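You operate a simulated robot arm through the tools that you are given. There is no shell and no other tool.

Carry out the task below with a simulated robot arm. There is one attempt and no reset: what you move stays moved.

## Task
Air the room: window and wall vent open, wall fan running on 1.
Fine: leave the green and grey wall switches as they are.
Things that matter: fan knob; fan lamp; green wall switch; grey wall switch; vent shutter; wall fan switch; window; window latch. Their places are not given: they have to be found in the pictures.

Only the result counts: the job must be done as asked and must still hold three seconds after the hand-in. Knocking over, shifting, dropping, spilling or breaking anything else fails it.

## Robot
A 7-joint arm with a two-finger gripper, fixed in place. Base frame: the origin is on the floor under the middle of its stand, x ahead of it, y to its left, z up. Units: mm, rad, N and s.
With the tool pointing down near the work surface it reaches from about 100 to 660 mm from the base axis. Its first joint turns from -2.897 to 2.897 rad. Payload 2.94 kg.
The tool frame sits at the grasp point between the pads (the TCP): z along the fingers, y along the line on which they close. The tips reach 30 mm beyond it. The gripper opens to 138 mm; its body begins 109 mm behind the TCP.
Orientation is that of the tool frame in the base frame, as a unit quaternion [x, y, z, w]. With the fingers straight down and closing along the base's y, the tool's x points along the base's -x, its y along +y and its z along -z.

## Interface
- The arm moves only by the tool move_arm. Its argument "moves" is a list of rows, each a list of 7 numbers: the turn, a rotation vector about the base's x, y, z in rad, then the shift along the base's x, y, z in mm, then the opening, from 0 (shut) to 1 (fully open). In form: [[ax, ay, az, dx, dy, dz, claw], ...]. A call has 1 to 20 rows; each row is the pose to reach, as a shift and turn from the pose commanded when the call began. A row lasts 0.2 s, in which the tool goes at most 50 mm and 0.15 rad; a call with a longer step from one row to the next is refused whole, and so is a gripper value outside its range. Where a pose cannot be reached the arm comes as near as it can. A force on the tool above 40 N (or 10 N above the force at the start of the call, whichever is more), or a blocked arm, ends the call early, and 0.2 s more pass. The fingers move at their own pace (about 72 mm/s each) and stop on an object; they squeeze with about 41 N. The grip force told is the motor's: it shows also when the fingers shut on nothing. Time passes only in rows, and 0.2 s behind the last, so rows that repeat a pose let the fingers close. The reply holds the time, the measured pose of the TCP, the force on the tool along the base axes, the opening and the grip force, in the units named above and with some noise, with the torque about the TCP (base axes, N m) and any sound that the robot's microphone picked up, and new pictures: "pictures" is both (left out), scene, wrist or none.
- Cameras (640 x 400 px; columns grow to the right, rows downward): "scene" is fixed at [221.7, 650.3, 1588]; the picture's right is [-0.85, -0.52, 0.00], its down [-0.26, 0.42, -0.87] and it looks along [0.46, -0.74, -0.49] (base axes); focal length 264 px, centre (320, 200). "wrist" rides on the gripper at [71, 19, -146] in the tool frame; the picture's right is [-0.26, 0.96, 0.00], its down [-0.85, -0.23, -0.48] and it looks along [-0.46, -0.13, 0.88] (tool axes); focal length 280 px, centre (320, 200).
- move_column(by): slides the trunk up (or, below 0, down) by that many mm; the arm rides with it, the base frame stays. It gives what a move gives, with no picture.
- point_at(camera, pixels): there is no depth. For up to 12 entries [column, row, z] of the newest picture of that camera ("zoom" is the newest enlarged one), the place [x, y] in the base frame at which the ray of that pixel passes the height z, good to about 2 mm. It takes no simulated time.
- zoom(camera, box): a new picture of the part [left, top, right, bottom] of that camera's present view, enlarged. It takes no simulated time.
- hand_in(): hands the job in; it is judged then, once.

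Open the gripper and draw the arm clear of the work before you hand the job in, unless the task says otherwise.

The tools are called as a command line: name --pt "numbers of a row" for each row, then --argument value for the rest, lists and objects as JSON in quotes. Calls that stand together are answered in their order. move_arm: Moves the arm, as the interface text tells. Its arguments: {"type":"object","properties":{"moves":{"type":"array","items":{"type":"array","items":{"type":"number"}}},"pictures":{"type":"string","enum":["both","scene","wrist","none"]}},"required":["moves"]} The other tools are called the same way: move_column (by) moves the trunk up or down; point_at (camera, pixels) gives the place at which the rays of pixels pass given heights; zoom (camera, box) takes an enlarged picture of a part of a camera's view; hand_in () hands the job in.

At the start:

```text
clock: 0.0
tcp_pos: [353.5, 4.4, 1500.4]
tool_rot: [0.0, 1.0, 0.0, -0.001]
force: [0.0, 0.1, -0.5]
torque: [0.0, 0.0, 0.0]
grip_width: 137.8
gripper_force: 0.1
trunk travel left (down, up): [-454.0, 0.0]
```

scene: 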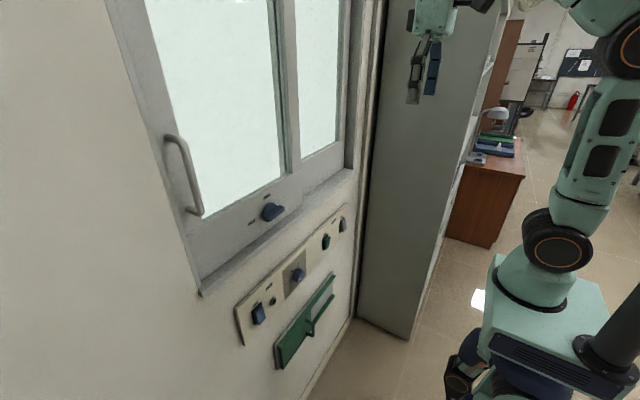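
wrist: 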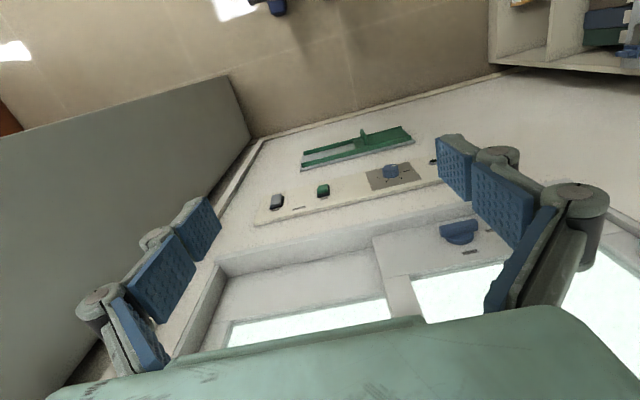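

I begin by looking closer at the wall panel: window with handle at (185,175), latch at (272,212), panel with switches around (260,315)-(342,225), vent at (305,320).

zoom --camera "scene" --box '[220, 190, 380, 380]'

zoom --camera "wrist" --box '[230, 110, 530, 280]'

```text
2.11 times, centred on (300, 285) of scene
```

zoom: 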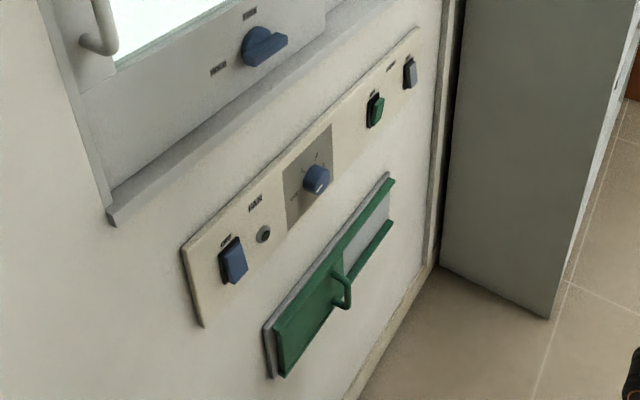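

```text
2.13 times, centred on (380, 195) of wrist
```

zoom: 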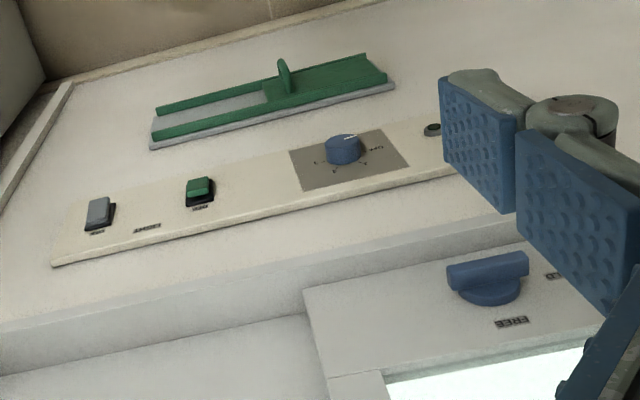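

The panel shows a blue rocker with label, a dark lamp, a knob on a grey plate, a green and a grey switch. I zoom in closer to read the labels.

zoom --camera "scene" --box '[240, 255, 320, 335]'

zoom --camera "scene" --box '[225, 180, 305, 240]'

zoom --camera "wrist" --box '[350, 150, 450, 210]'

zoom --camera "wrist" --box '[420, 200, 520, 270]'

zoom --camera "scene" --box '[300, 200, 370, 260]'

zoom --camera "wrist" --box '[250, 170, 350, 230]'

```text
5.00 times, centred on (280, 295) of scene
```

zoom: 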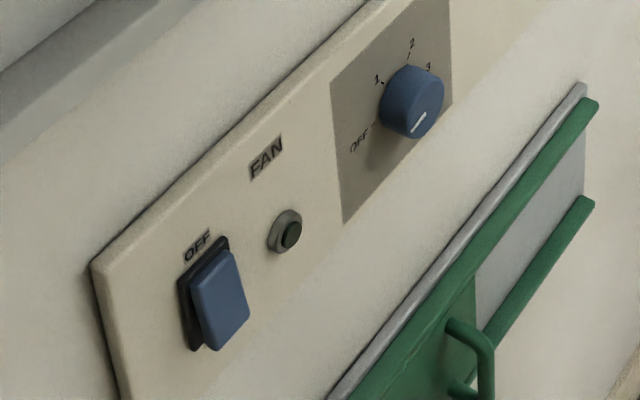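

```text
6.67 times, centred on (265, 210) of scene
```

zoom: 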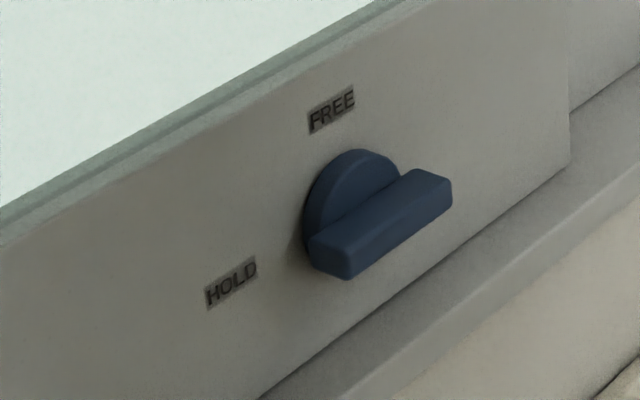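

```text
6.40 times, centred on (400, 180) of wrist
```

zoom: 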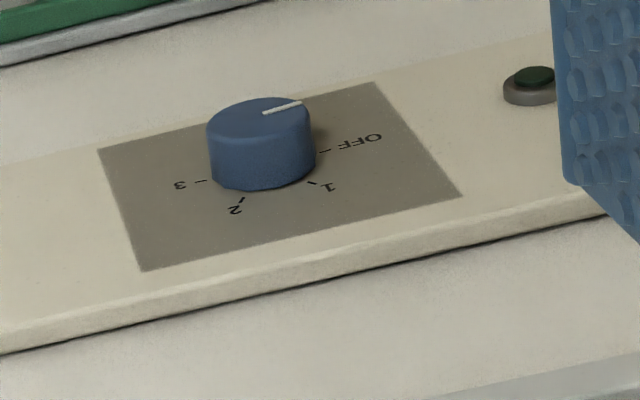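

```text
5.71 times, centred on (470, 235) of wrist
```

zoom: 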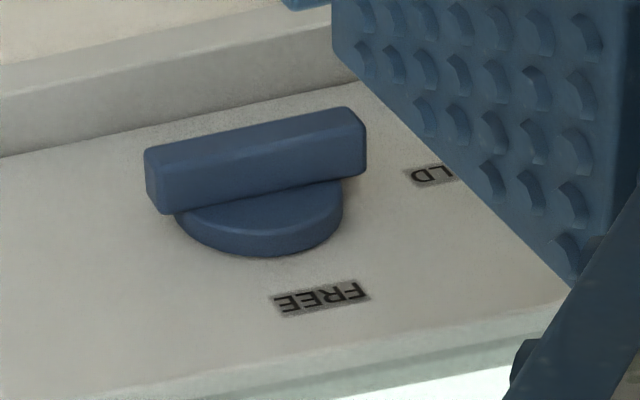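

```text
6.67 times, centred on (335, 230) of scene
```

zoom: 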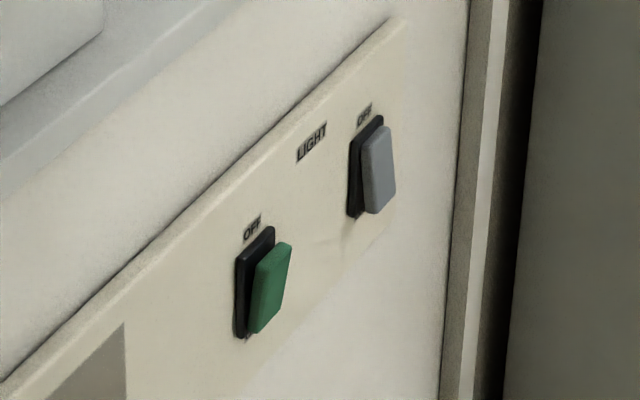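

```text
6.40 times, centred on (300, 200) of wrist
```

zoom: 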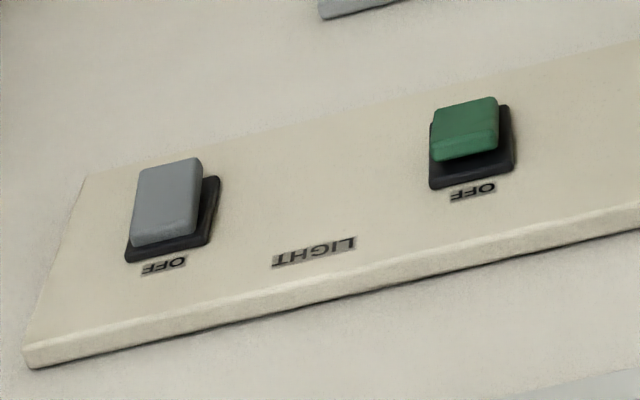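

I triangulate the main features by taking rays from both cameras at two heights each (knob, lamp, latch, grey and green switches, vent handle).

point_at --camera "wrist" --pixels '[[390.3, 166.7, 900], [390.3, 166.7, 1200], [433.6, 160.5, 900], [433.6, 160.5, 1200], [458.6, 228, 900], [458.6, 228, 1200], [275.8, 200.8, 900], [275.8, 200.8, 1200], [322.7, 189.1, 900], [322.7, 189.1, 1200], [363.6, 136.3, 900], [363.6, 136.3, 1200]]'

point_at --camera "scene" --pixels '[[301, 276.6, 900], [301, 276.6, 1200], [274.2, 302, 900], [274.2, 302, 1200], [274, 213.7, 900], [274, 213.7, 1200], [343.7, 225.5, 900], [343.7, 225.5, 1200], [327.2, 243.5, 900], [327.2, 243.5, 1200], [311, 327, 900], [311, 327, 1200]]'

```text
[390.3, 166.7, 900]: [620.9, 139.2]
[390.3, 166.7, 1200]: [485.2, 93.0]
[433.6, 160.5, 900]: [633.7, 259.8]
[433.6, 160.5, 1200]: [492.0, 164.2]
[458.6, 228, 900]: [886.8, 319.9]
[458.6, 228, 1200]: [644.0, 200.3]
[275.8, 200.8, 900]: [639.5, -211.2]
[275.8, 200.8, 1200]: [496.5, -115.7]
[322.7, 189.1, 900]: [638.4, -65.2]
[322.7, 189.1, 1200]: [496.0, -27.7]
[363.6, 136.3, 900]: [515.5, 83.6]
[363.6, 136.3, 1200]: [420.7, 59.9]
```

```text
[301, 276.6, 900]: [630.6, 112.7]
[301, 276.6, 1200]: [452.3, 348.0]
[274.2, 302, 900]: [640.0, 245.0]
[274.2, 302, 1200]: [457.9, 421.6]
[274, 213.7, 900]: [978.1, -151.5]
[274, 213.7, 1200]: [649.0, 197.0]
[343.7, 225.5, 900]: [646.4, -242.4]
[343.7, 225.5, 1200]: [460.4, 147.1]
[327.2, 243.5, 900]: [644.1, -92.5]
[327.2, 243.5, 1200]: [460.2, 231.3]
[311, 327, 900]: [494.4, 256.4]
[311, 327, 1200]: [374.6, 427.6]
```

Triangulation puts the wall face at x≈630–650 with panel items near z≈925 (fan switch y≈320, lamp y≈254, knob y≈135, green y≈-62, grey y≈-201), the latch near (645,199,1202) and vent handle near (599,104,635). I tilt the tool towards the wall to get a head-on wrist picture.

move_arm --pt "0 -0.15 0 11 0 -46 1" --pt "0 -0.3 0 22 0 -92 1" --pt "0 -0.45 0 33 0 -138 1" --pt "0 -0.6 0 44 0 -184 1" --pt "0 -0.75 0 55 0 -230 1" --pt "0 -0.9 0 66 0 -276 1" --pt "0 -1.05 0 77 0 -322 1"

```text
clock: 0.7
tcp_pos: [405.0, 8.0, 1326.1]
tool_rot: [-0.002, 0.996, -0.001, 0.092]
force: [0.1, 0.8, 0.1]
torque: [0.03, 0.0, 0.01]
grip_width: 137.9
gripper_force: 0.2
trunk travel left (down, up): [-454.0, 0.0]
stopped in row 3: the arm was blocked; the commanded pose is now the measured one
```

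scene: 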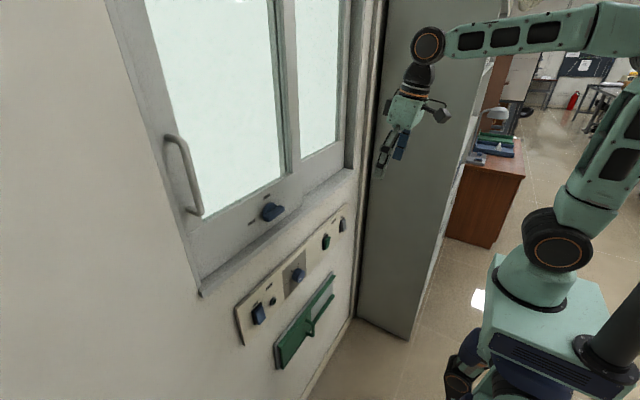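
wrist: 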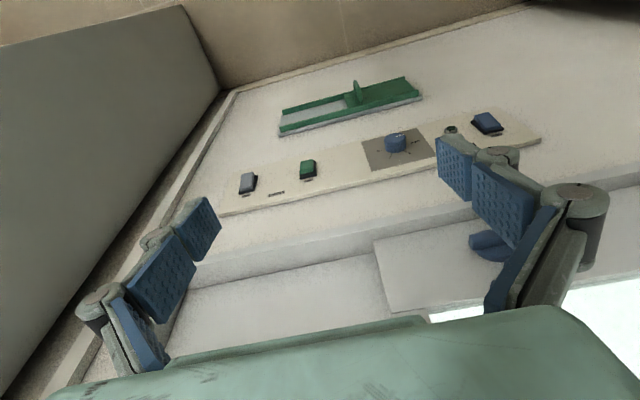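

The call stopped early ("blocked") with the tool tilted only ~0.18 rad at (405,8,1326) and no contact force. I'll try smaller, slower tilt steps from here and see how the arm follows.

move_arm --pt "0 -0.05 0 0 0 0 1" --pt "0 -0.1 0 0 0 0 1" --pt "0 -0.15 0 0 0 0 1" --pt "0 -0.2 0 0 0 0 1" --pt "0 -0.2 0 0 0 0 1" --pictures "scene"

```text
clock: 1.9
tcp_pos: [403.0, 17.0, 1328.8]
tool_rot: [-0.015, 0.981, 0.002, 0.196]
force: [0.2, 0.7, 0.1]
torque: [0.04, -0.02, -0.01]
grip_width: 138.0
gripper_force: 0.1
trunk travel left (down, up): [-454.0, 0.0]
```

scene: 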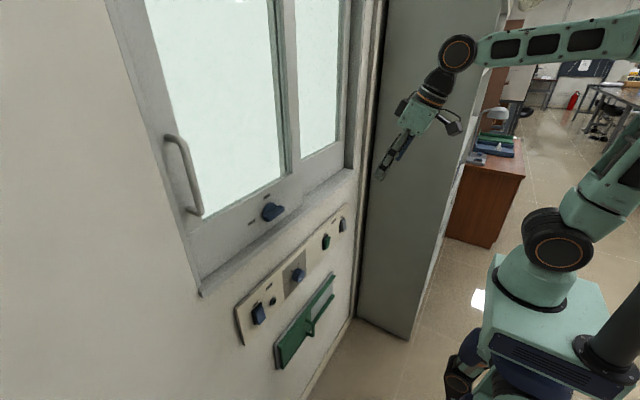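

The slower tilt works (now ~0.39 rad). I continue tilting in 0.1 rad steps, with some descent.

move_arm --pt "0 -0.08 0 0 -2 -15 1" --pt "0 -0.16 0 0 -4 -30 1" --pt "0 -0.24 0 0 -6 -45 1" --pt "0 -0.32 0 0 -8 -60 1" --pt "0 -0.4 0 0 -10 -75 1" --pt "0 -0.48 0 0 -10 -90 1" --pt "0 -0.56 0 0 -10 -105 1" --pt "0 -0.64 0 0 -10 -120 1" --pt "0 -0.64 0 0 -10 -120 1" --pt "0 -0.64 0 0 -10 -120 1"

```text
clock: 4.1
tcp_pos: [470.9, 14.3, 1279.5]
tool_rot: [-0.019, 0.862, 0.007, 0.506]
force: [-0.2, -1.1, -0.1]
torque: [-0.04, 0.0, 0.01]
grip_width: 138.0
gripper_force: 0.1
out of reach, approached as far as the arm can: row 6, 7, 8, 9, 10
trunk travel left (down, up): [-454.0, 0.0]
```

scene: 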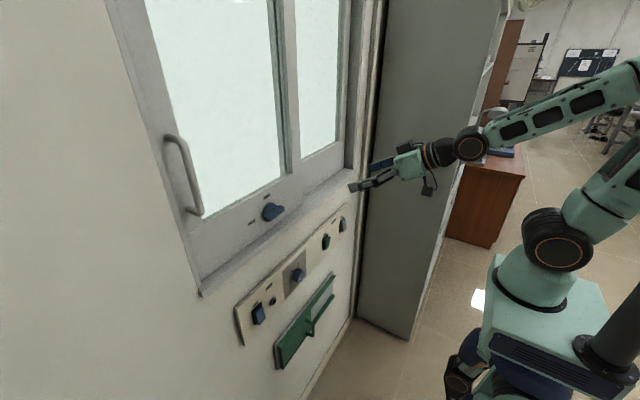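
wrist: 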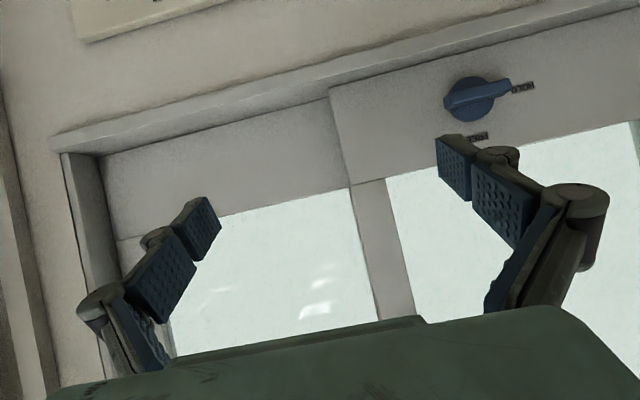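

The tool now points mostly forward at (471,14,1279); the latch is visible at wrist (475,97) with HOLD on its +y side and FREE above it. Let me zoom on the vent in the scene picture to understand which way its shutter opens, and on the latch and window edges.

zoom --camera "scene" --box '[265, 265, 345, 375]'

zoom --camera "wrist" --box '[420, 60, 560, 150]'

zoom --camera "scene" --box '[100, 100, 300, 300]'

```text
3.64 times, centred on (305, 320) of scene
```

zoom: 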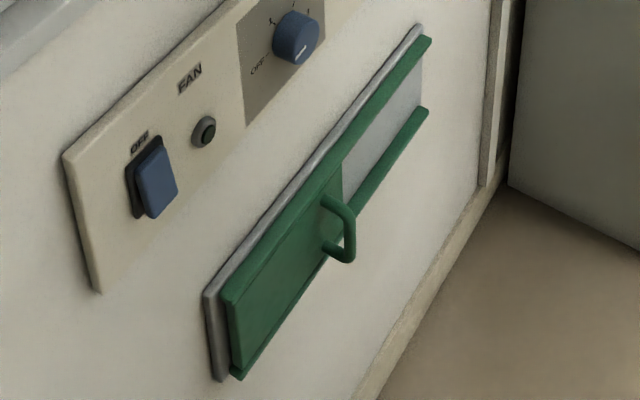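

```text
4.44 times, centred on (490, 105) of wrist
```

zoom: 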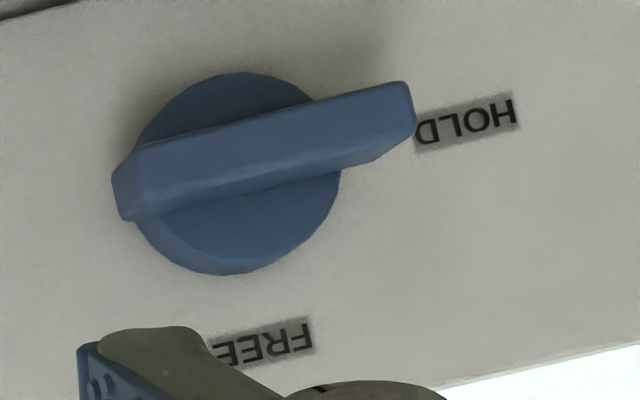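

```text
2.00 times, centred on (200, 200) of scene
```

zoom: 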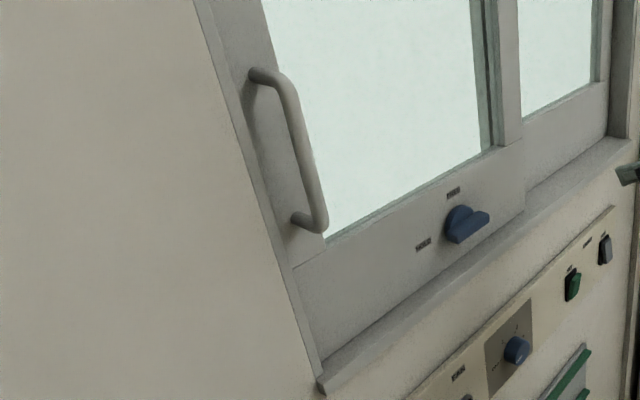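

The latch bar clearly points to HOLD (+y); FREE is up. The window is a sliding sash (front sash on the left), and the vent shutter can only go towards -y. I measure latch, handle and switch rays from both cameras.

point_at --camera "wrist" --pixels '[[472, 99.4, 1150], [472, 99.4, 1250], [509.1, 84.7, 1150], [509.1, 84.7, 1250], [445, 101.6, 1150], [445, 101.6, 1250], [335, 88, 1150], [335, 88, 1200], [350, 188, 1250], [350, 188, 1300]]'

point_at --camera "scene" --pixels '[[283, 207.8, 1150], [283, 207.8, 1250], [266.5, 219, 1150], [266.5, 219, 1250], [170, 137, 1400], [170, 137, 1500], [195, 214, 1200], [195, 214, 1300], [260.4, 315, 850], [260.4, 315, 950], [278, 192, 1150], [278, 192, 1250]]'

```text
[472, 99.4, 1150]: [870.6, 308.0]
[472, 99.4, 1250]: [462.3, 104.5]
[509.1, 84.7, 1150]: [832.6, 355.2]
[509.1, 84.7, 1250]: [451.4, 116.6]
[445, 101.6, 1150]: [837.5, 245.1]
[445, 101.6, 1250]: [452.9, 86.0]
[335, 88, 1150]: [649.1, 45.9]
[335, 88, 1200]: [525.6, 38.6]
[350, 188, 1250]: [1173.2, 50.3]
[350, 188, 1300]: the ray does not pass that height
```

```text
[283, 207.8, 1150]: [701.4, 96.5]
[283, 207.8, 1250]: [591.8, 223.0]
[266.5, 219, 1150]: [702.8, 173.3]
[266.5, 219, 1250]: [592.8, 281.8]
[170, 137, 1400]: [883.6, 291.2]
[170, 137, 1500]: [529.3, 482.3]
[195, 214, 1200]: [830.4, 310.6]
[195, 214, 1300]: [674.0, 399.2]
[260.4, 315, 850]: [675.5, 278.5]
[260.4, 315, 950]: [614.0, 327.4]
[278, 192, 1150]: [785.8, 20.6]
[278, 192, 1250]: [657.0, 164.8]
```

The latch bar spans y≈162–230 at z≈1200 with front at x≈644, pivot y≈191. I bring the tool fully horizontal in front of it, at about (545,150,1210), slowly.

move_arm --pt "0.004 -0.064 0 9 16 -8 1" --pt "0.008 -0.128 0 18 32 -16 1" --pt "0.012 -0.192 0 27 48 -24 1" --pt "0.016 -0.256 0 36 64 -32 1" --pt "0.02 -0.32 0 45 80 -40 1" --pt "0.024 -0.384 0 54 96 -48 1" --pt "0.03 -0.448 0 63 112 -56 1" --pt "0.036 -0.51 0 74 136 -69 1" --pt "0.036 -0.51 0 74 136 -69 1" --pt "0.036 -0.51 0 74 136 -69 1"

```text
clock: 4.6
tcp_pos: [480.0, 119.6, 1275.2]
tool_rot: [-0.095, 0.839, 0.057, 0.533]
force: [-0.8, -1.2, 0.3]
torque: [0.03, 0.0, 0.04]
grip_width: 138.2
gripper_force: 0.1
out of reach, approached as far as the arm can: row 1, 2
trunk travel left (down, up): [-454.0, 0.0]
stopped in row 2: the arm was blocked; the commanded pose is now the measured one
```

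scene: 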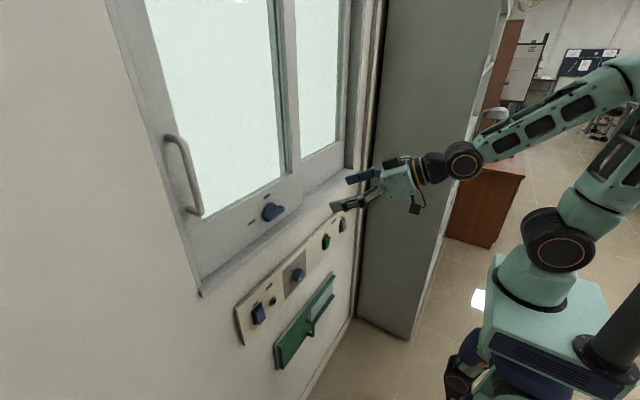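
wrist: 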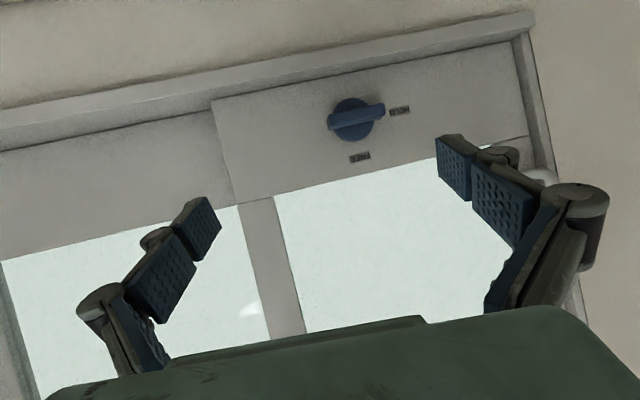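

The arm jumped because my target was still too close to the base (the old commanded pose lagged behind). I now go forward first and then level the tool gradually towards (565,150,1210).

move_arm --pt "0 0 0 15 0 0 1" --pt "0 0 0 30 0 -5 1" --pt "0.005 -0.044 -0.022 45 5 -12 1" --pt "0.011 -0.087 -0.043 55 10 -20 1" --pt "0.016 -0.131 -0.065 65 15 -28 1" --pt "0.022 -0.175 -0.087 70 20 -36 1" --pt "0.027 -0.218 -0.108 75 25 -44 1" --pt "0.033 -0.262 -0.13 80 30 -52 1" --pt "0.038 -0.306 -0.152 85 30 -60 1" --pt "0.043 -0.35 -0.174 85 30 -65 1" --pt "0.049 -0.393 -0.195 85 30 -65 1" --pt "0.054 -0.437 -0.217 85 30 -65 1" --pt "0.054 -0.437 -0.217 85 30 -65 1"

```text
clock: 7.4
tcp_pos: [565.3, 149.2, 1210.0]
tool_rot: [-0.001, 0.708, 0.001, 0.706]
force: [-1.4, -0.1, -0.7]
torque: [-0.02, 0.0, 0.0]
grip_width: 137.9
gripper_force: 0.2
trunk travel left (down, up): [-454.0, 0.0]
```

scene: 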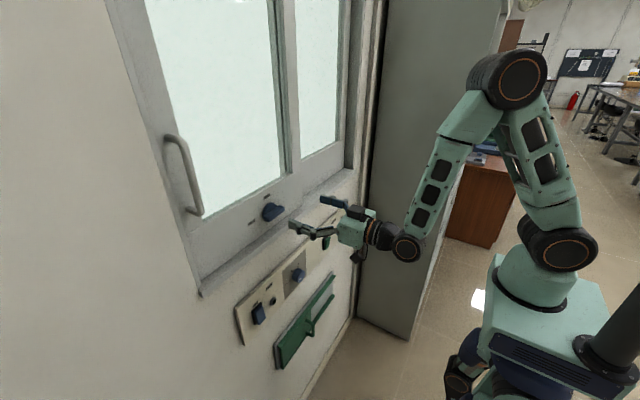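
wrist: 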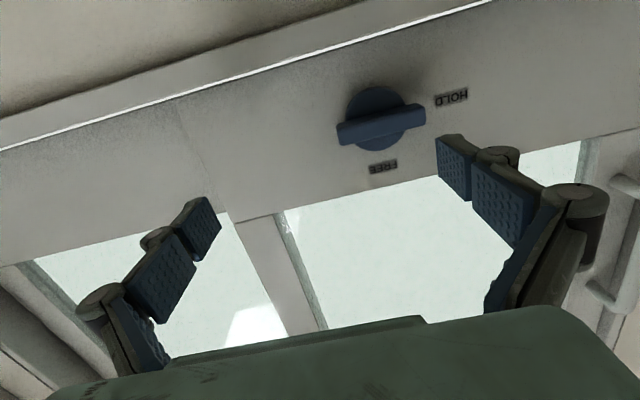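

Tool now points straight at the wall at (565,149,1210). I zoom on the latch and take rays to refine its position.

zoom --camera "wrist" --box '[320, 70, 480, 170]'

point_at --camera "wrist" --pixels '[[425, 110, 1190], [425, 110, 1210], [340, 135, 1190], [340, 135, 1210], [377, 118, 1190], [377, 118, 1210], [383, 167, 1230], [383, 167, 1250], [452, 98, 1200], [452, 98, 1220]]'

```text
4.00 times, centred on (400, 120) of wrist
```

zoom: 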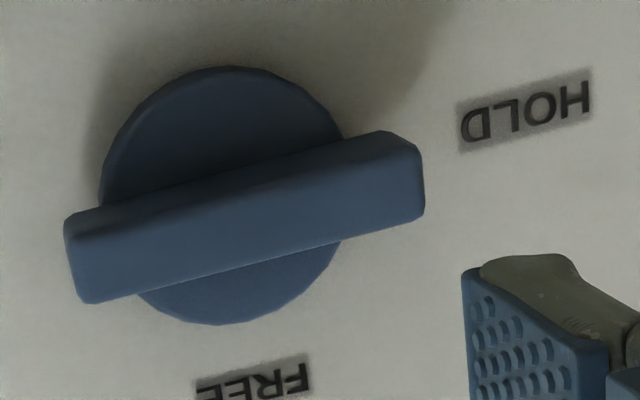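

```text
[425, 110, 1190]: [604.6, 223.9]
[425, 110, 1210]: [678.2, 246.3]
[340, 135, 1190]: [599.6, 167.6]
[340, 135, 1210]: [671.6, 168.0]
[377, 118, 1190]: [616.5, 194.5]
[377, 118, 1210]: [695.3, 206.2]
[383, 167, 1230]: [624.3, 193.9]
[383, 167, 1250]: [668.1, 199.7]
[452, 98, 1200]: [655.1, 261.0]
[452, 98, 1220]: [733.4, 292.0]
```

Pivot ≈ (y 200, z 1200), bar front x≈644, sash x≈665. I roll the tool by -90° about x (so fingers close vertically around the bar), centre on the pivot and narrow the opening.

move_arm --pt "-0.1 0 0 0 5 -1 1" --pt "-0.22 0 0 0 10 -2 0.9" --pt "-0.34 0 0 0 15 -3 0.8" --pt "-0.46 0 0 0 20 -4 0.7" --pt "-0.58 0 0 0 25 -5 0.6" --pt "-0.7 0 0 0 30 -6 0.5" --pt "-0.82 0 0 0 35 -7 0.45" --pt "-0.94 0 0 0 40 -8 0.45" --pt "-1.06 0 0 0 45 -9 0.45" --pt "-1.18 0 0 0 50 -9 0.45" --pt "-1.3 0 0 0 50 -9 0.45" --pt "-1.42 0 0 0 50 -9 0.45" --pt "-1.52 0 0 0 50 -9 0.45" --pt "-1.571 0 0 0 50 -9 0.45" --pt "-1.571 0 0 0 50 -9 0.45"

```text
clock: 10.6
tcp_pos: [564.8, 199.2, 1201.3]
tool_rot: [0.5, -0.501, 0.502, -0.498]
force: [1.0, -1.0, -0.8]
torque: [0.0, 0.01, -0.01]
grip_width: 61.9
gripper_force: 0.1
trunk travel left (down, up): [-454.0, 0.0]
```

scene: 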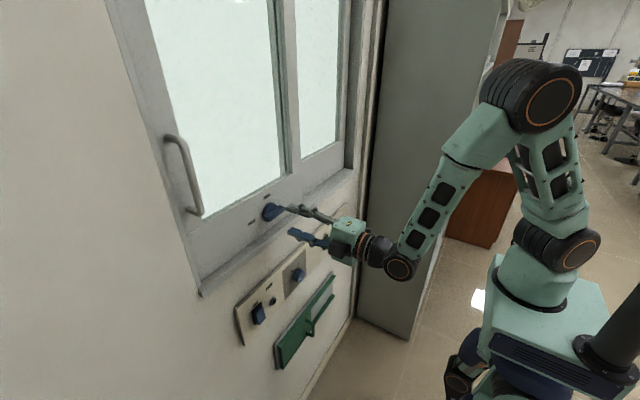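
wrist: 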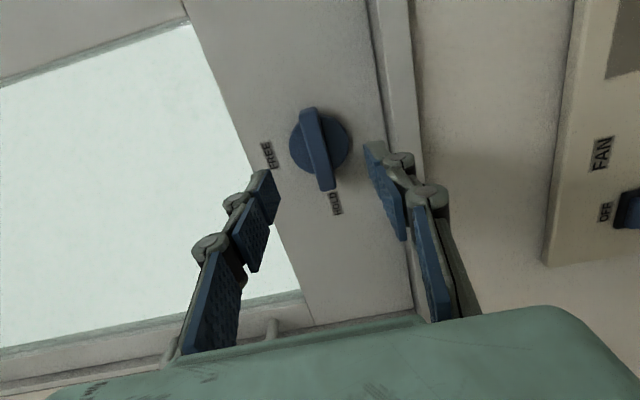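

The latch bar (318,150) sits between the two fingers. I narrow the opening to ~41 mm and advance 58 mm in x, watching force.

move_arm --pt "0 0 0 0 0 0 0.3" --pt "0 0 0 10 0 0 0.3" --pt "0 0 0 20 0 0 0.3" --pt "0 0 0 30 0 0 0.3" --pt "0 0 0 40 0 0 0.3" --pt "0 0 0 48 0 0 0.3" --pt "0 0 0 54 0 0 0.3" --pt "0 0 0 58 0 0 0.3" --pt "0 0 0 58 0 0 0.3"

```text
clock: 12.6
tcp_pos: [621.2, 198.9, 1200.0]
tool_rot: [-0.499, 0.501, -0.5, 0.5]
force: [-5.6, -1.0, -1.0]
torque: [-0.01, 0.01, -0.01]
grip_width: 41.2
gripper_force: 0.0
trunk travel left (down, up): [-454.0, 0.0]
```

scene: 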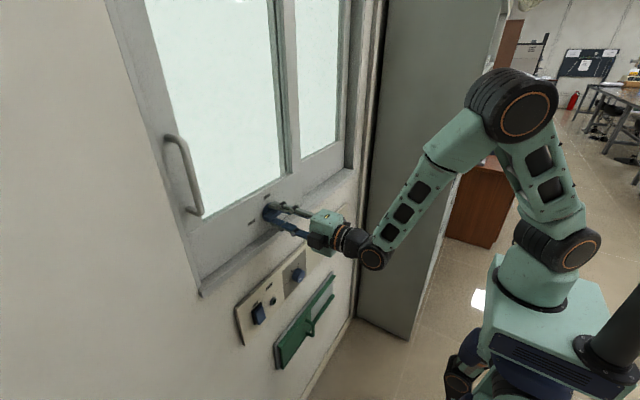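
wrist: 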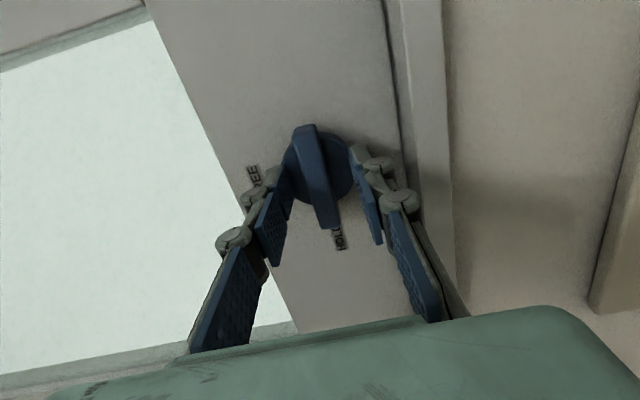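

There's a light -5.6 N in x (tips perhaps just touching the disc). I zoom in on the fingertips before closing.

zoom --camera "wrist" --box '[230, 100, 430, 260]'

zoom --camera "scene" --box '[240, 180, 340, 260]'

```text
2.50 times, centred on (330, 180) of wrist
```

zoom: 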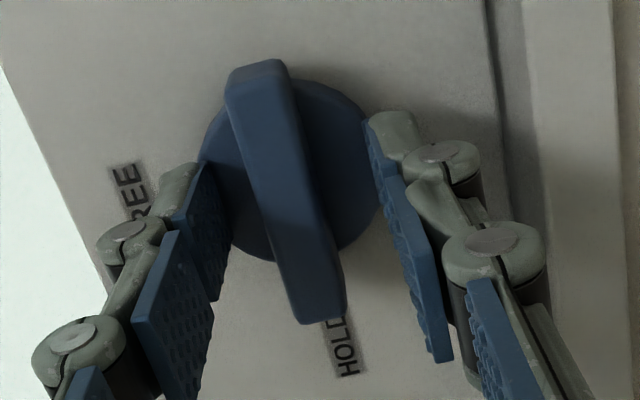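

```text
5.00 times, centred on (290, 220) of scene
```

zoom: 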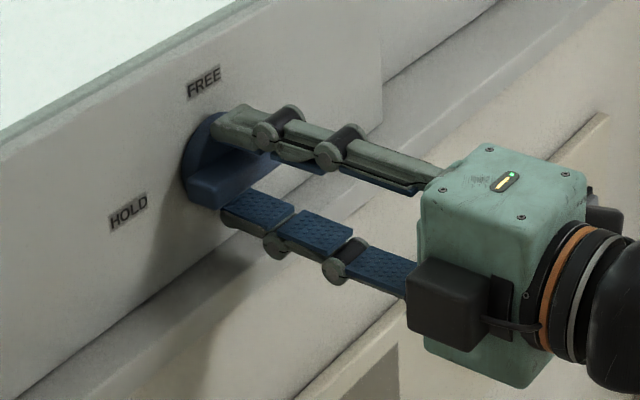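

The fingers straddle the latch bar well. I close on it.

move_arm --pt "0 0 0 -1 0 0 0.15" --pt "0 0 0 -1 0 0 0.0" --pt "0 0 0 -1 0 0 0.0" --pt "0 0 0 -1 0 0 0.0"

```text
clock: 13.6
tcp_pos: [624.1, 199.6, 1201.6]
tool_rot: [0.497, -0.5, 0.502, -0.5]
force: [9.7, 1.7, 8.7]
torque: [0.03, -0.23, 0.08]
grip_width: 14.6
gripper_force: 41.3
trunk travel left (down, up): [-454.0, 0.0]
```

scene: 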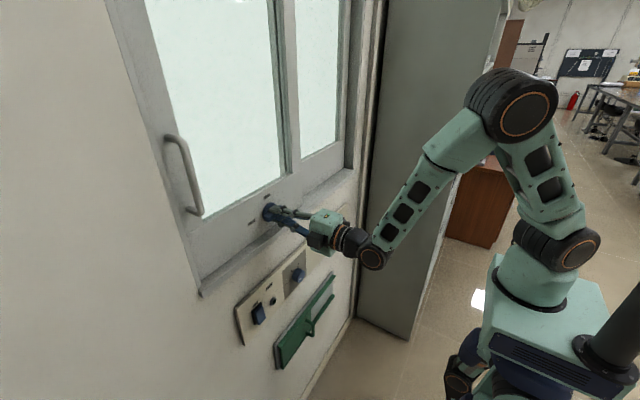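
wrist: 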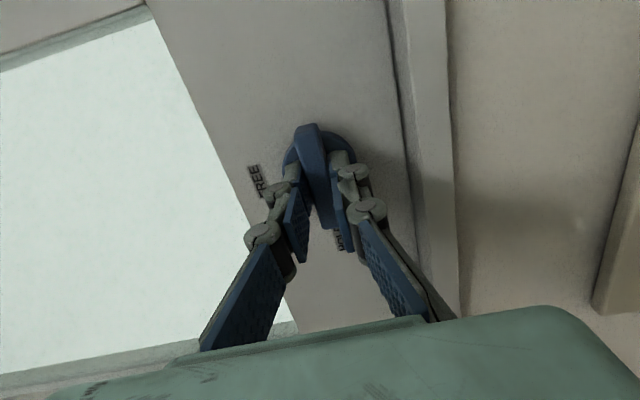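

Gripped at 14.6 mm. Now I turn the tool +90° about x to carry the latch from HOLD up to FREE.

move_arm --pt "0.12 0 0 0 0 0 0" --pt "0.24 0 0 0 0 0 0" --pt "0.36 0 0 0 0 0 0" --pt "0.48 0 0 0 0 0 0" --pt "0.6 0 0 0 0 0 0" --pt "0.72 0 0 0 0 0 0" --pt "0.84 0 0 0 0 0 0" --pt "0.96 0 0 0 0 0 0" --pt "1.08 0 0 0 0 0 0" --pt "1.2 0 0 0 0 0 0" --pt "1.32 0 0 0 0 0 0" --pt "1.44 0 0 0 0 0 0" --pt "1.54 0 0 0 0 0 0" --pt "1.57 0 0 0 0 0 0" --pt "1.57 0 0 0 0 0 0"

```text
clock: 16.8
tcp_pos: [622.1, 200.2, 1202.1]
tool_rot: [0.002, 0.708, 0.0, 0.707]
force: [16.9, 1.0, 14.7]
torque: [-0.01, -0.67, 0.0]
grip_width: 14.7
gripper_force: 40.7
trunk travel left (down, up): [-454.0, 0.0]
```

scene: 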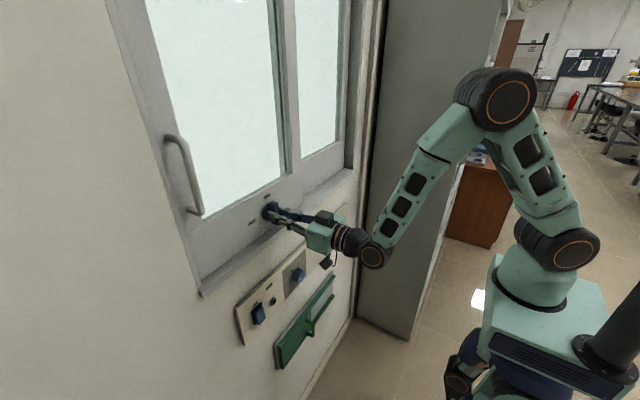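
wrist: 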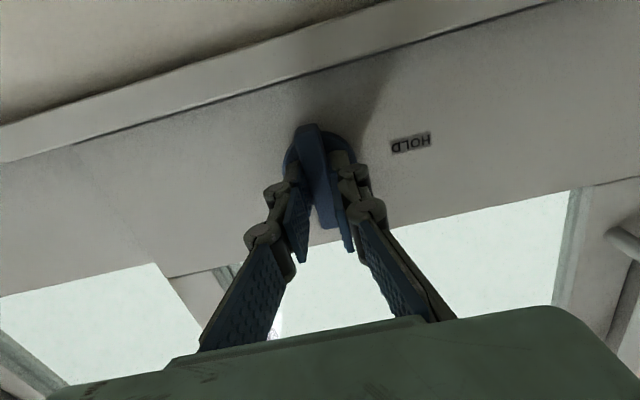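

The latch now points up to FREE. I release it and back off.

move_arm --pt "0 0 0 0 0 0 0.2" --pt "0 0 0 0 0 0 0.35" --pt "0 0 0 0 0 0 0.4" --pt "0 0 0 -12 0 0 0.4" --pt "0 0 0 -24 0 0 0.4" --pt "0 0 0 -36 0 0 0.4" --pt "0 0 0 -48 0 0 0.4" --pt "0 0 0 -60 0 0 0.4" --pt "0 0 0 -60 0 0 0.4"

```text
clock: 18.8
tcp_pos: [561.2, 200.1, 1200.9]
tool_rot: [0.0, 0.709, -0.001, 0.706]
force: [0.5, -0.3, -0.1]
torque: [-0.01, -0.02, 0.03]
grip_width: 55.1
gripper_force: 0.1
trunk travel left (down, up): [-454.0, 0.0]
```

scene: 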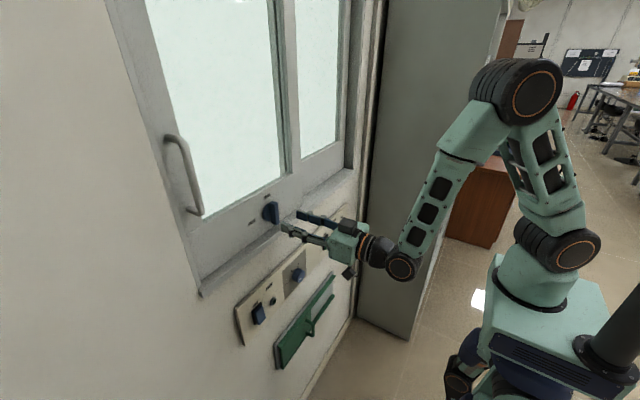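
wrist: 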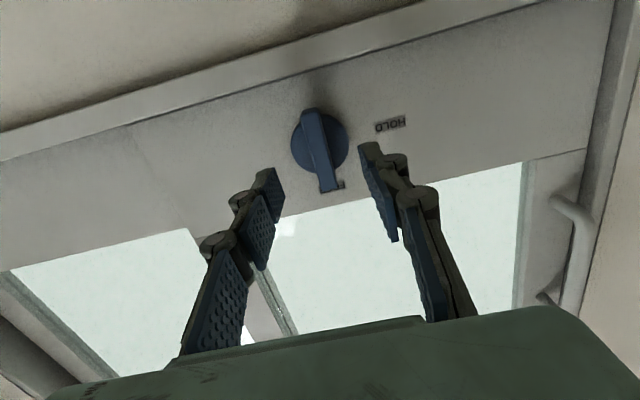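

Latch is at FREE. Next is the window handle, visible at the wrist picture's right (~(570,240)); I zoom in and measure it.

zoom --camera "wrist" --box '[500, 150, 640, 310]'

zoom --camera "scene" --box '[140, 110, 240, 230]'

```text
2.50 times, centred on (570, 230) of wrist
```

zoom: 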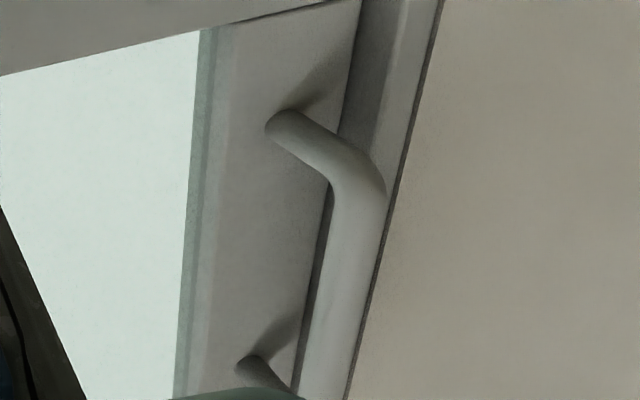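

```text
3.33 times, centred on (190, 170) of scene
```

zoom: 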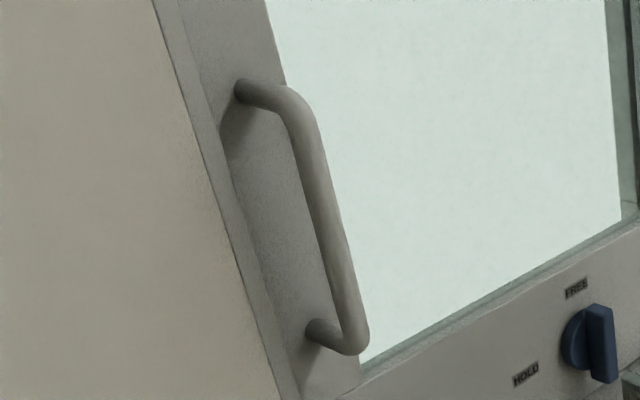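

I take rays for the handle's bottom root, bottom bend and top root from both cameras.

point_at --camera "wrist" --pixels '[[555.2, 198.8, 1270], [555.2, 198.8, 1310], [585.2, 220, 1270], [585.2, 220, 1310], [541.2, 297.2, 1400], [541.2, 297.2, 1440]]'

point_at --camera "scene" --pixels '[[188.5, 208.4, 1270], [188.5, 208.4, 1310], [200.5, 212.6, 1270], [200.5, 212.6, 1310], [166.9, 137, 1400], [166.9, 137, 1440], [181, 139, 1400], [181, 139, 1440], [192.5, 175, 1370], [192.5, 175, 1400]]'

```text
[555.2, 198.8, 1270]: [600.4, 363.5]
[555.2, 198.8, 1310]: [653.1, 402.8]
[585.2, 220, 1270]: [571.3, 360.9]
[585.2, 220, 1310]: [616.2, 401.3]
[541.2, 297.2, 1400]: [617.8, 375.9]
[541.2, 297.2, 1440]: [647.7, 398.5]
```

```text
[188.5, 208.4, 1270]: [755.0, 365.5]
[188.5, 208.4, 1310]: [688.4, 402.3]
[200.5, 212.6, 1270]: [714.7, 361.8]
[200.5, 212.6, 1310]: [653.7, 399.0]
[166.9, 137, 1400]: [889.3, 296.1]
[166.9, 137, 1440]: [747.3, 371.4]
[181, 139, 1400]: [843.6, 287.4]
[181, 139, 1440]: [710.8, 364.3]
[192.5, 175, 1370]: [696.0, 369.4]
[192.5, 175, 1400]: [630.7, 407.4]
```

Handle bar axis ≈ (632, 414) from z≈1323 to 1463, sash face x≈668, frame front ≈652 at y≥431. I move the open gripper in front of its middle (545, 414, 1392).

move_arm --pt "0 0 0 -4 22 20 0.4" --pt "0 0 0 -8 46 41 0.4" --pt "0 0 0 -12 70 62 0.4" --pt "0 0 0 -16 94 84 0.4" --pt "0 0 0 -16 118 106 0.4" --pt "0 0 0 -16 142 128 0.4" --pt "0 0 0 -16 166 150 0.4" --pt "0 0 0 -16 190 171 0.4" --pt "0 0 0 -16 206 184 0.4" --pt "0 0 0 -16 214 191 0.4" --pt "0 0 0 -16 214 191 0.4"

```text
clock: 21.2
tcp_pos: [546.0, 414.2, 1392.9]
tool_rot: [0.0, 0.708, -0.001, 0.706]
force: [-0.4, 0.5, 0.6]
torque: [0.0, 0.01, 0.01]
grip_width: 54.9
gripper_force: 0.0
trunk travel left (down, up): [-454.0, 0.0]
```

scene: 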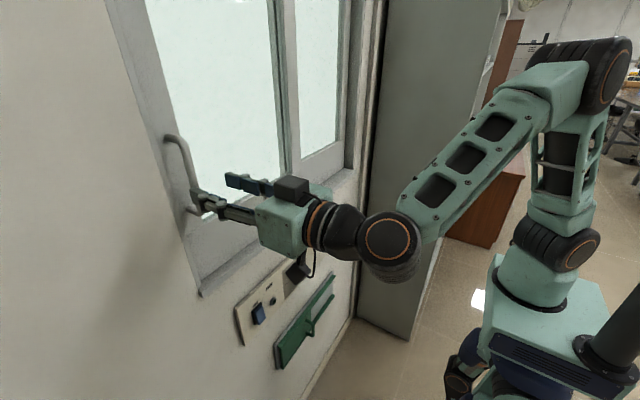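
wrist: 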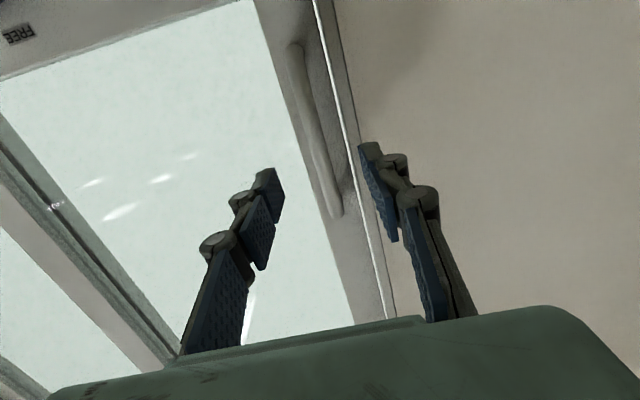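

The handle (295,48)–(335,212) lies between the fingers. I re-measure the bar and the frame's edge line with the wrist camera.

point_at --camera "wrist" --pixels '[[295, 50, 1320], [295, 50, 1330], [335, 212, 1460], [335, 212, 1470], [313, 125, 1380], [313, 125, 1400], [340, 90, 1350], [340, 90, 1370], [318, 5, 1300], [318, 5, 1310]]'

zoom --camera "wrist" --box '[250, 30, 450, 230]'

```text
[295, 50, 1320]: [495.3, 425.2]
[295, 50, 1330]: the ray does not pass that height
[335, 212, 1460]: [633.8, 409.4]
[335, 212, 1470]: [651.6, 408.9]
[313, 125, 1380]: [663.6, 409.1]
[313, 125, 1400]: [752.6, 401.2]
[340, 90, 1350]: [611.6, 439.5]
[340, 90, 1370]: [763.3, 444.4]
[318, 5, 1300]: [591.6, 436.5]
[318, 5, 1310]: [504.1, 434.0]
```

```text
2.00 times, centred on (350, 130) of wrist
```

zoom: 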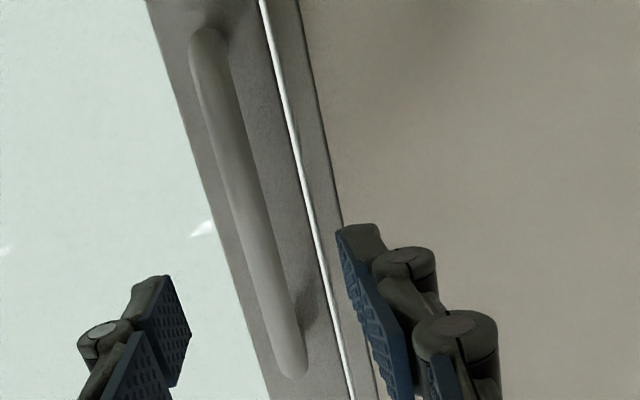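

Bar is at y≈411, x≈634. I narrow the opening to ~41 mm, centre and advance to x≈608.

move_arm --pt "0 0 0 0 -3 0 0.32" --pt "0 0 0 12 -3 0 0.32" --pt "0 0 0 24 -3 0 0.32" --pt "0 0 0 36 -3 0 0.32" --pt "0 0 0 48 -3 0 0.32" --pt "0 0 0 56 -3 0 0.32" --pt "0 0 0 63 -3 0 0.32" --pt "0 0 0 63 -3 0 0.32"

```text
clock: 23.0
tcp_pos: [608.4, 410.9, 1391.4]
tool_rot: [-0.001, 0.709, -0.001, 0.705]
force: [-0.1, -0.7, -0.3]
torque: [-0.01, 0.03, -0.01]
grip_width: 44.1
gripper_force: 0.1
trunk travel left (down, up): [-454.0, 0.0]
```

scene: 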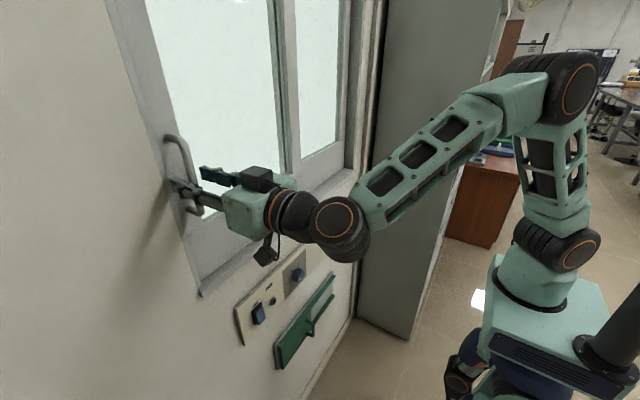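
wrist: 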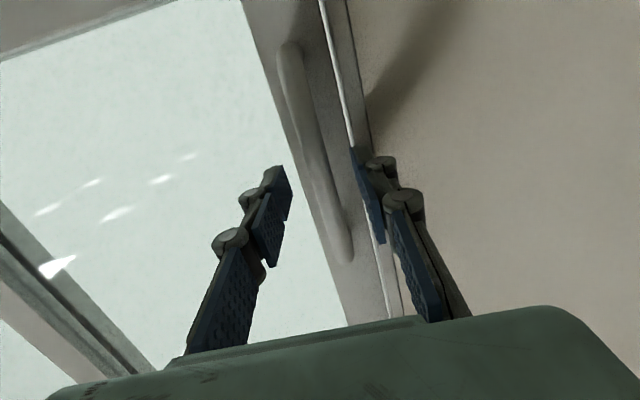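

No contact yet; I advance 5 mm more and close on the bar.

move_arm --pt "0 0 0 5 0 0 0.32" --pt "0 0 0 5 0 0 0.15" --pt "0 0 0 5 0 0 0.0" --pt "0 0 0 5 0 0 0.0" --pt "0 0 0 5 0 0 0.0"

```text
clock: 24.2
tcp_pos: [614.5, 410.9, 1391.0]
tool_rot: [-0.001, 0.709, 0.0, 0.706]
force: [1.4, 3.6, 2.0]
torque: [0.05, 0.02, 0.06]
grip_width: 12.7
gripper_force: 39.0
trunk travel left (down, up): [-454.0, 0.0]
```

scene: 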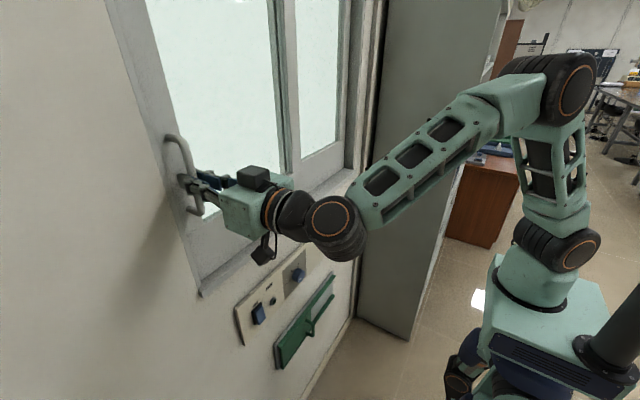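
wrist: 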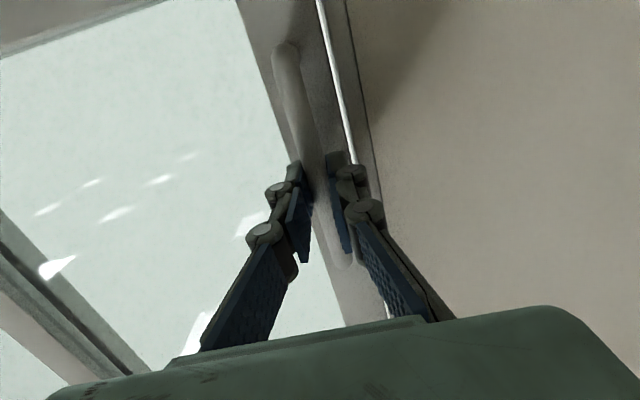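

Gripped the handle (12.7 mm). I drag it gently towards -y by 60 mm to see that the sash slides.

move_arm --pt "0 0 0 0 -6 0 0" --pt "0 0 0 0 -14 0 0" --pt "0 0 0 0 -22 0 0" --pt "0 0 0 0 -30 0 0" --pt "0 0 0 0 -40 0 0" --pt "0 0 0 0 -50 0 0" --pt "0 0 0 0 -60 0 0"

```text
clock: 25.8
tcp_pos: [614.1, 350.8, 1391.8]
tool_rot: [0.0, 0.708, -0.001, 0.706]
force: [0.0, 1.8, 3.1]
torque: [0.0, -0.24, 0.02]
grip_width: 12.7
gripper_force: 39.8
trunk travel left (down, up): [-454.0, 0.0]
```

scene: 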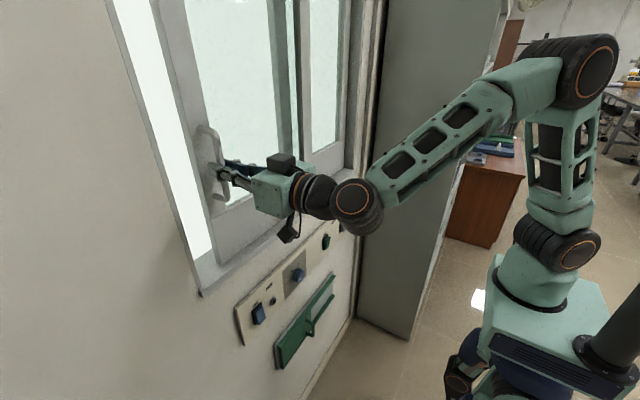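
wrist: 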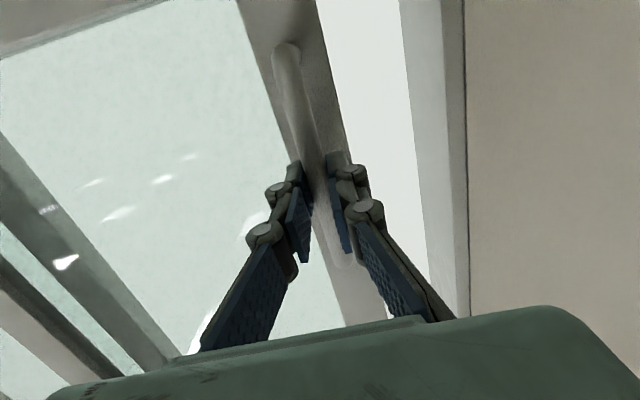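

The sash slides easily. I continue the drag until it reaches the end or resistance.

move_arm --pt "0 0 0 0 -12 0 0" --pt "0 0 0 0 -26 0 0" --pt "0 0 0 0 -40 0 0" --pt "0 0 0 0 -54 0 0" --pt "0 0 0 0 -68 0 0" --pt "0 0 0 0 -82 0 0" --pt "0 0 0 0 -96 0 0" --pt "0 0 0 0 -110 0 0" --pt "0 0 0 0 -124 0 0" --pt "0 0 0 0 -138 0 0" --pt "0 0 0 0 -152 0 0" --pt "0 0 0 0 -166 0 0" --pt "0 0 0 0 -180 0 0" --pt "0 0 0 0 -192 0 0" --pt "0 0 0 0 -204 0 0" --pt "0 0 0 0 -212 0 0"

```text
clock: 29.2
tcp_pos: [613.5, 139.5, 1390.7]
tool_rot: [0.0, 0.708, -0.002, 0.706]
force: [-5.9, 1.6, -4.3]
torque: [0.11, 0.29, 0.05]
grip_width: 12.8
gripper_force: 39.8
trunk travel left (down, up): [-454.0, 0.0]
```

scene: 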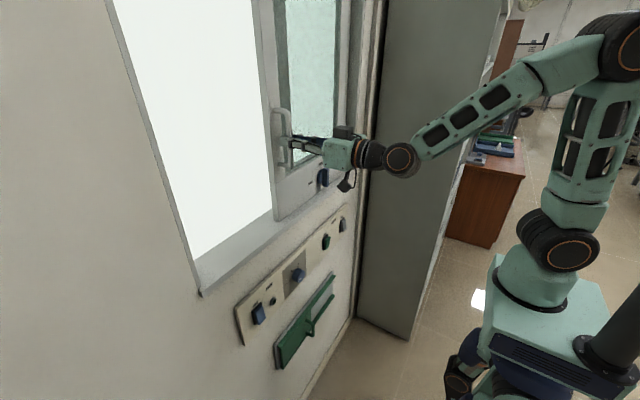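
wrist: 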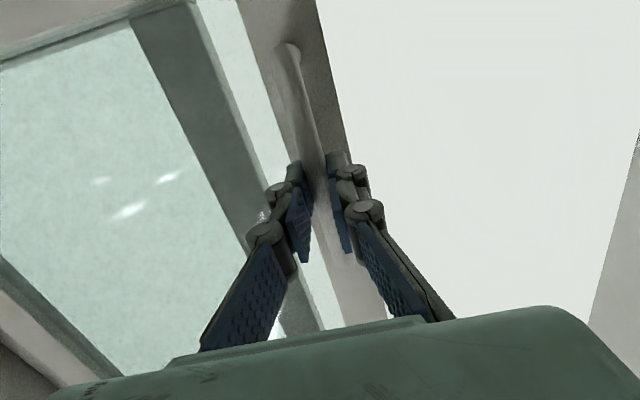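

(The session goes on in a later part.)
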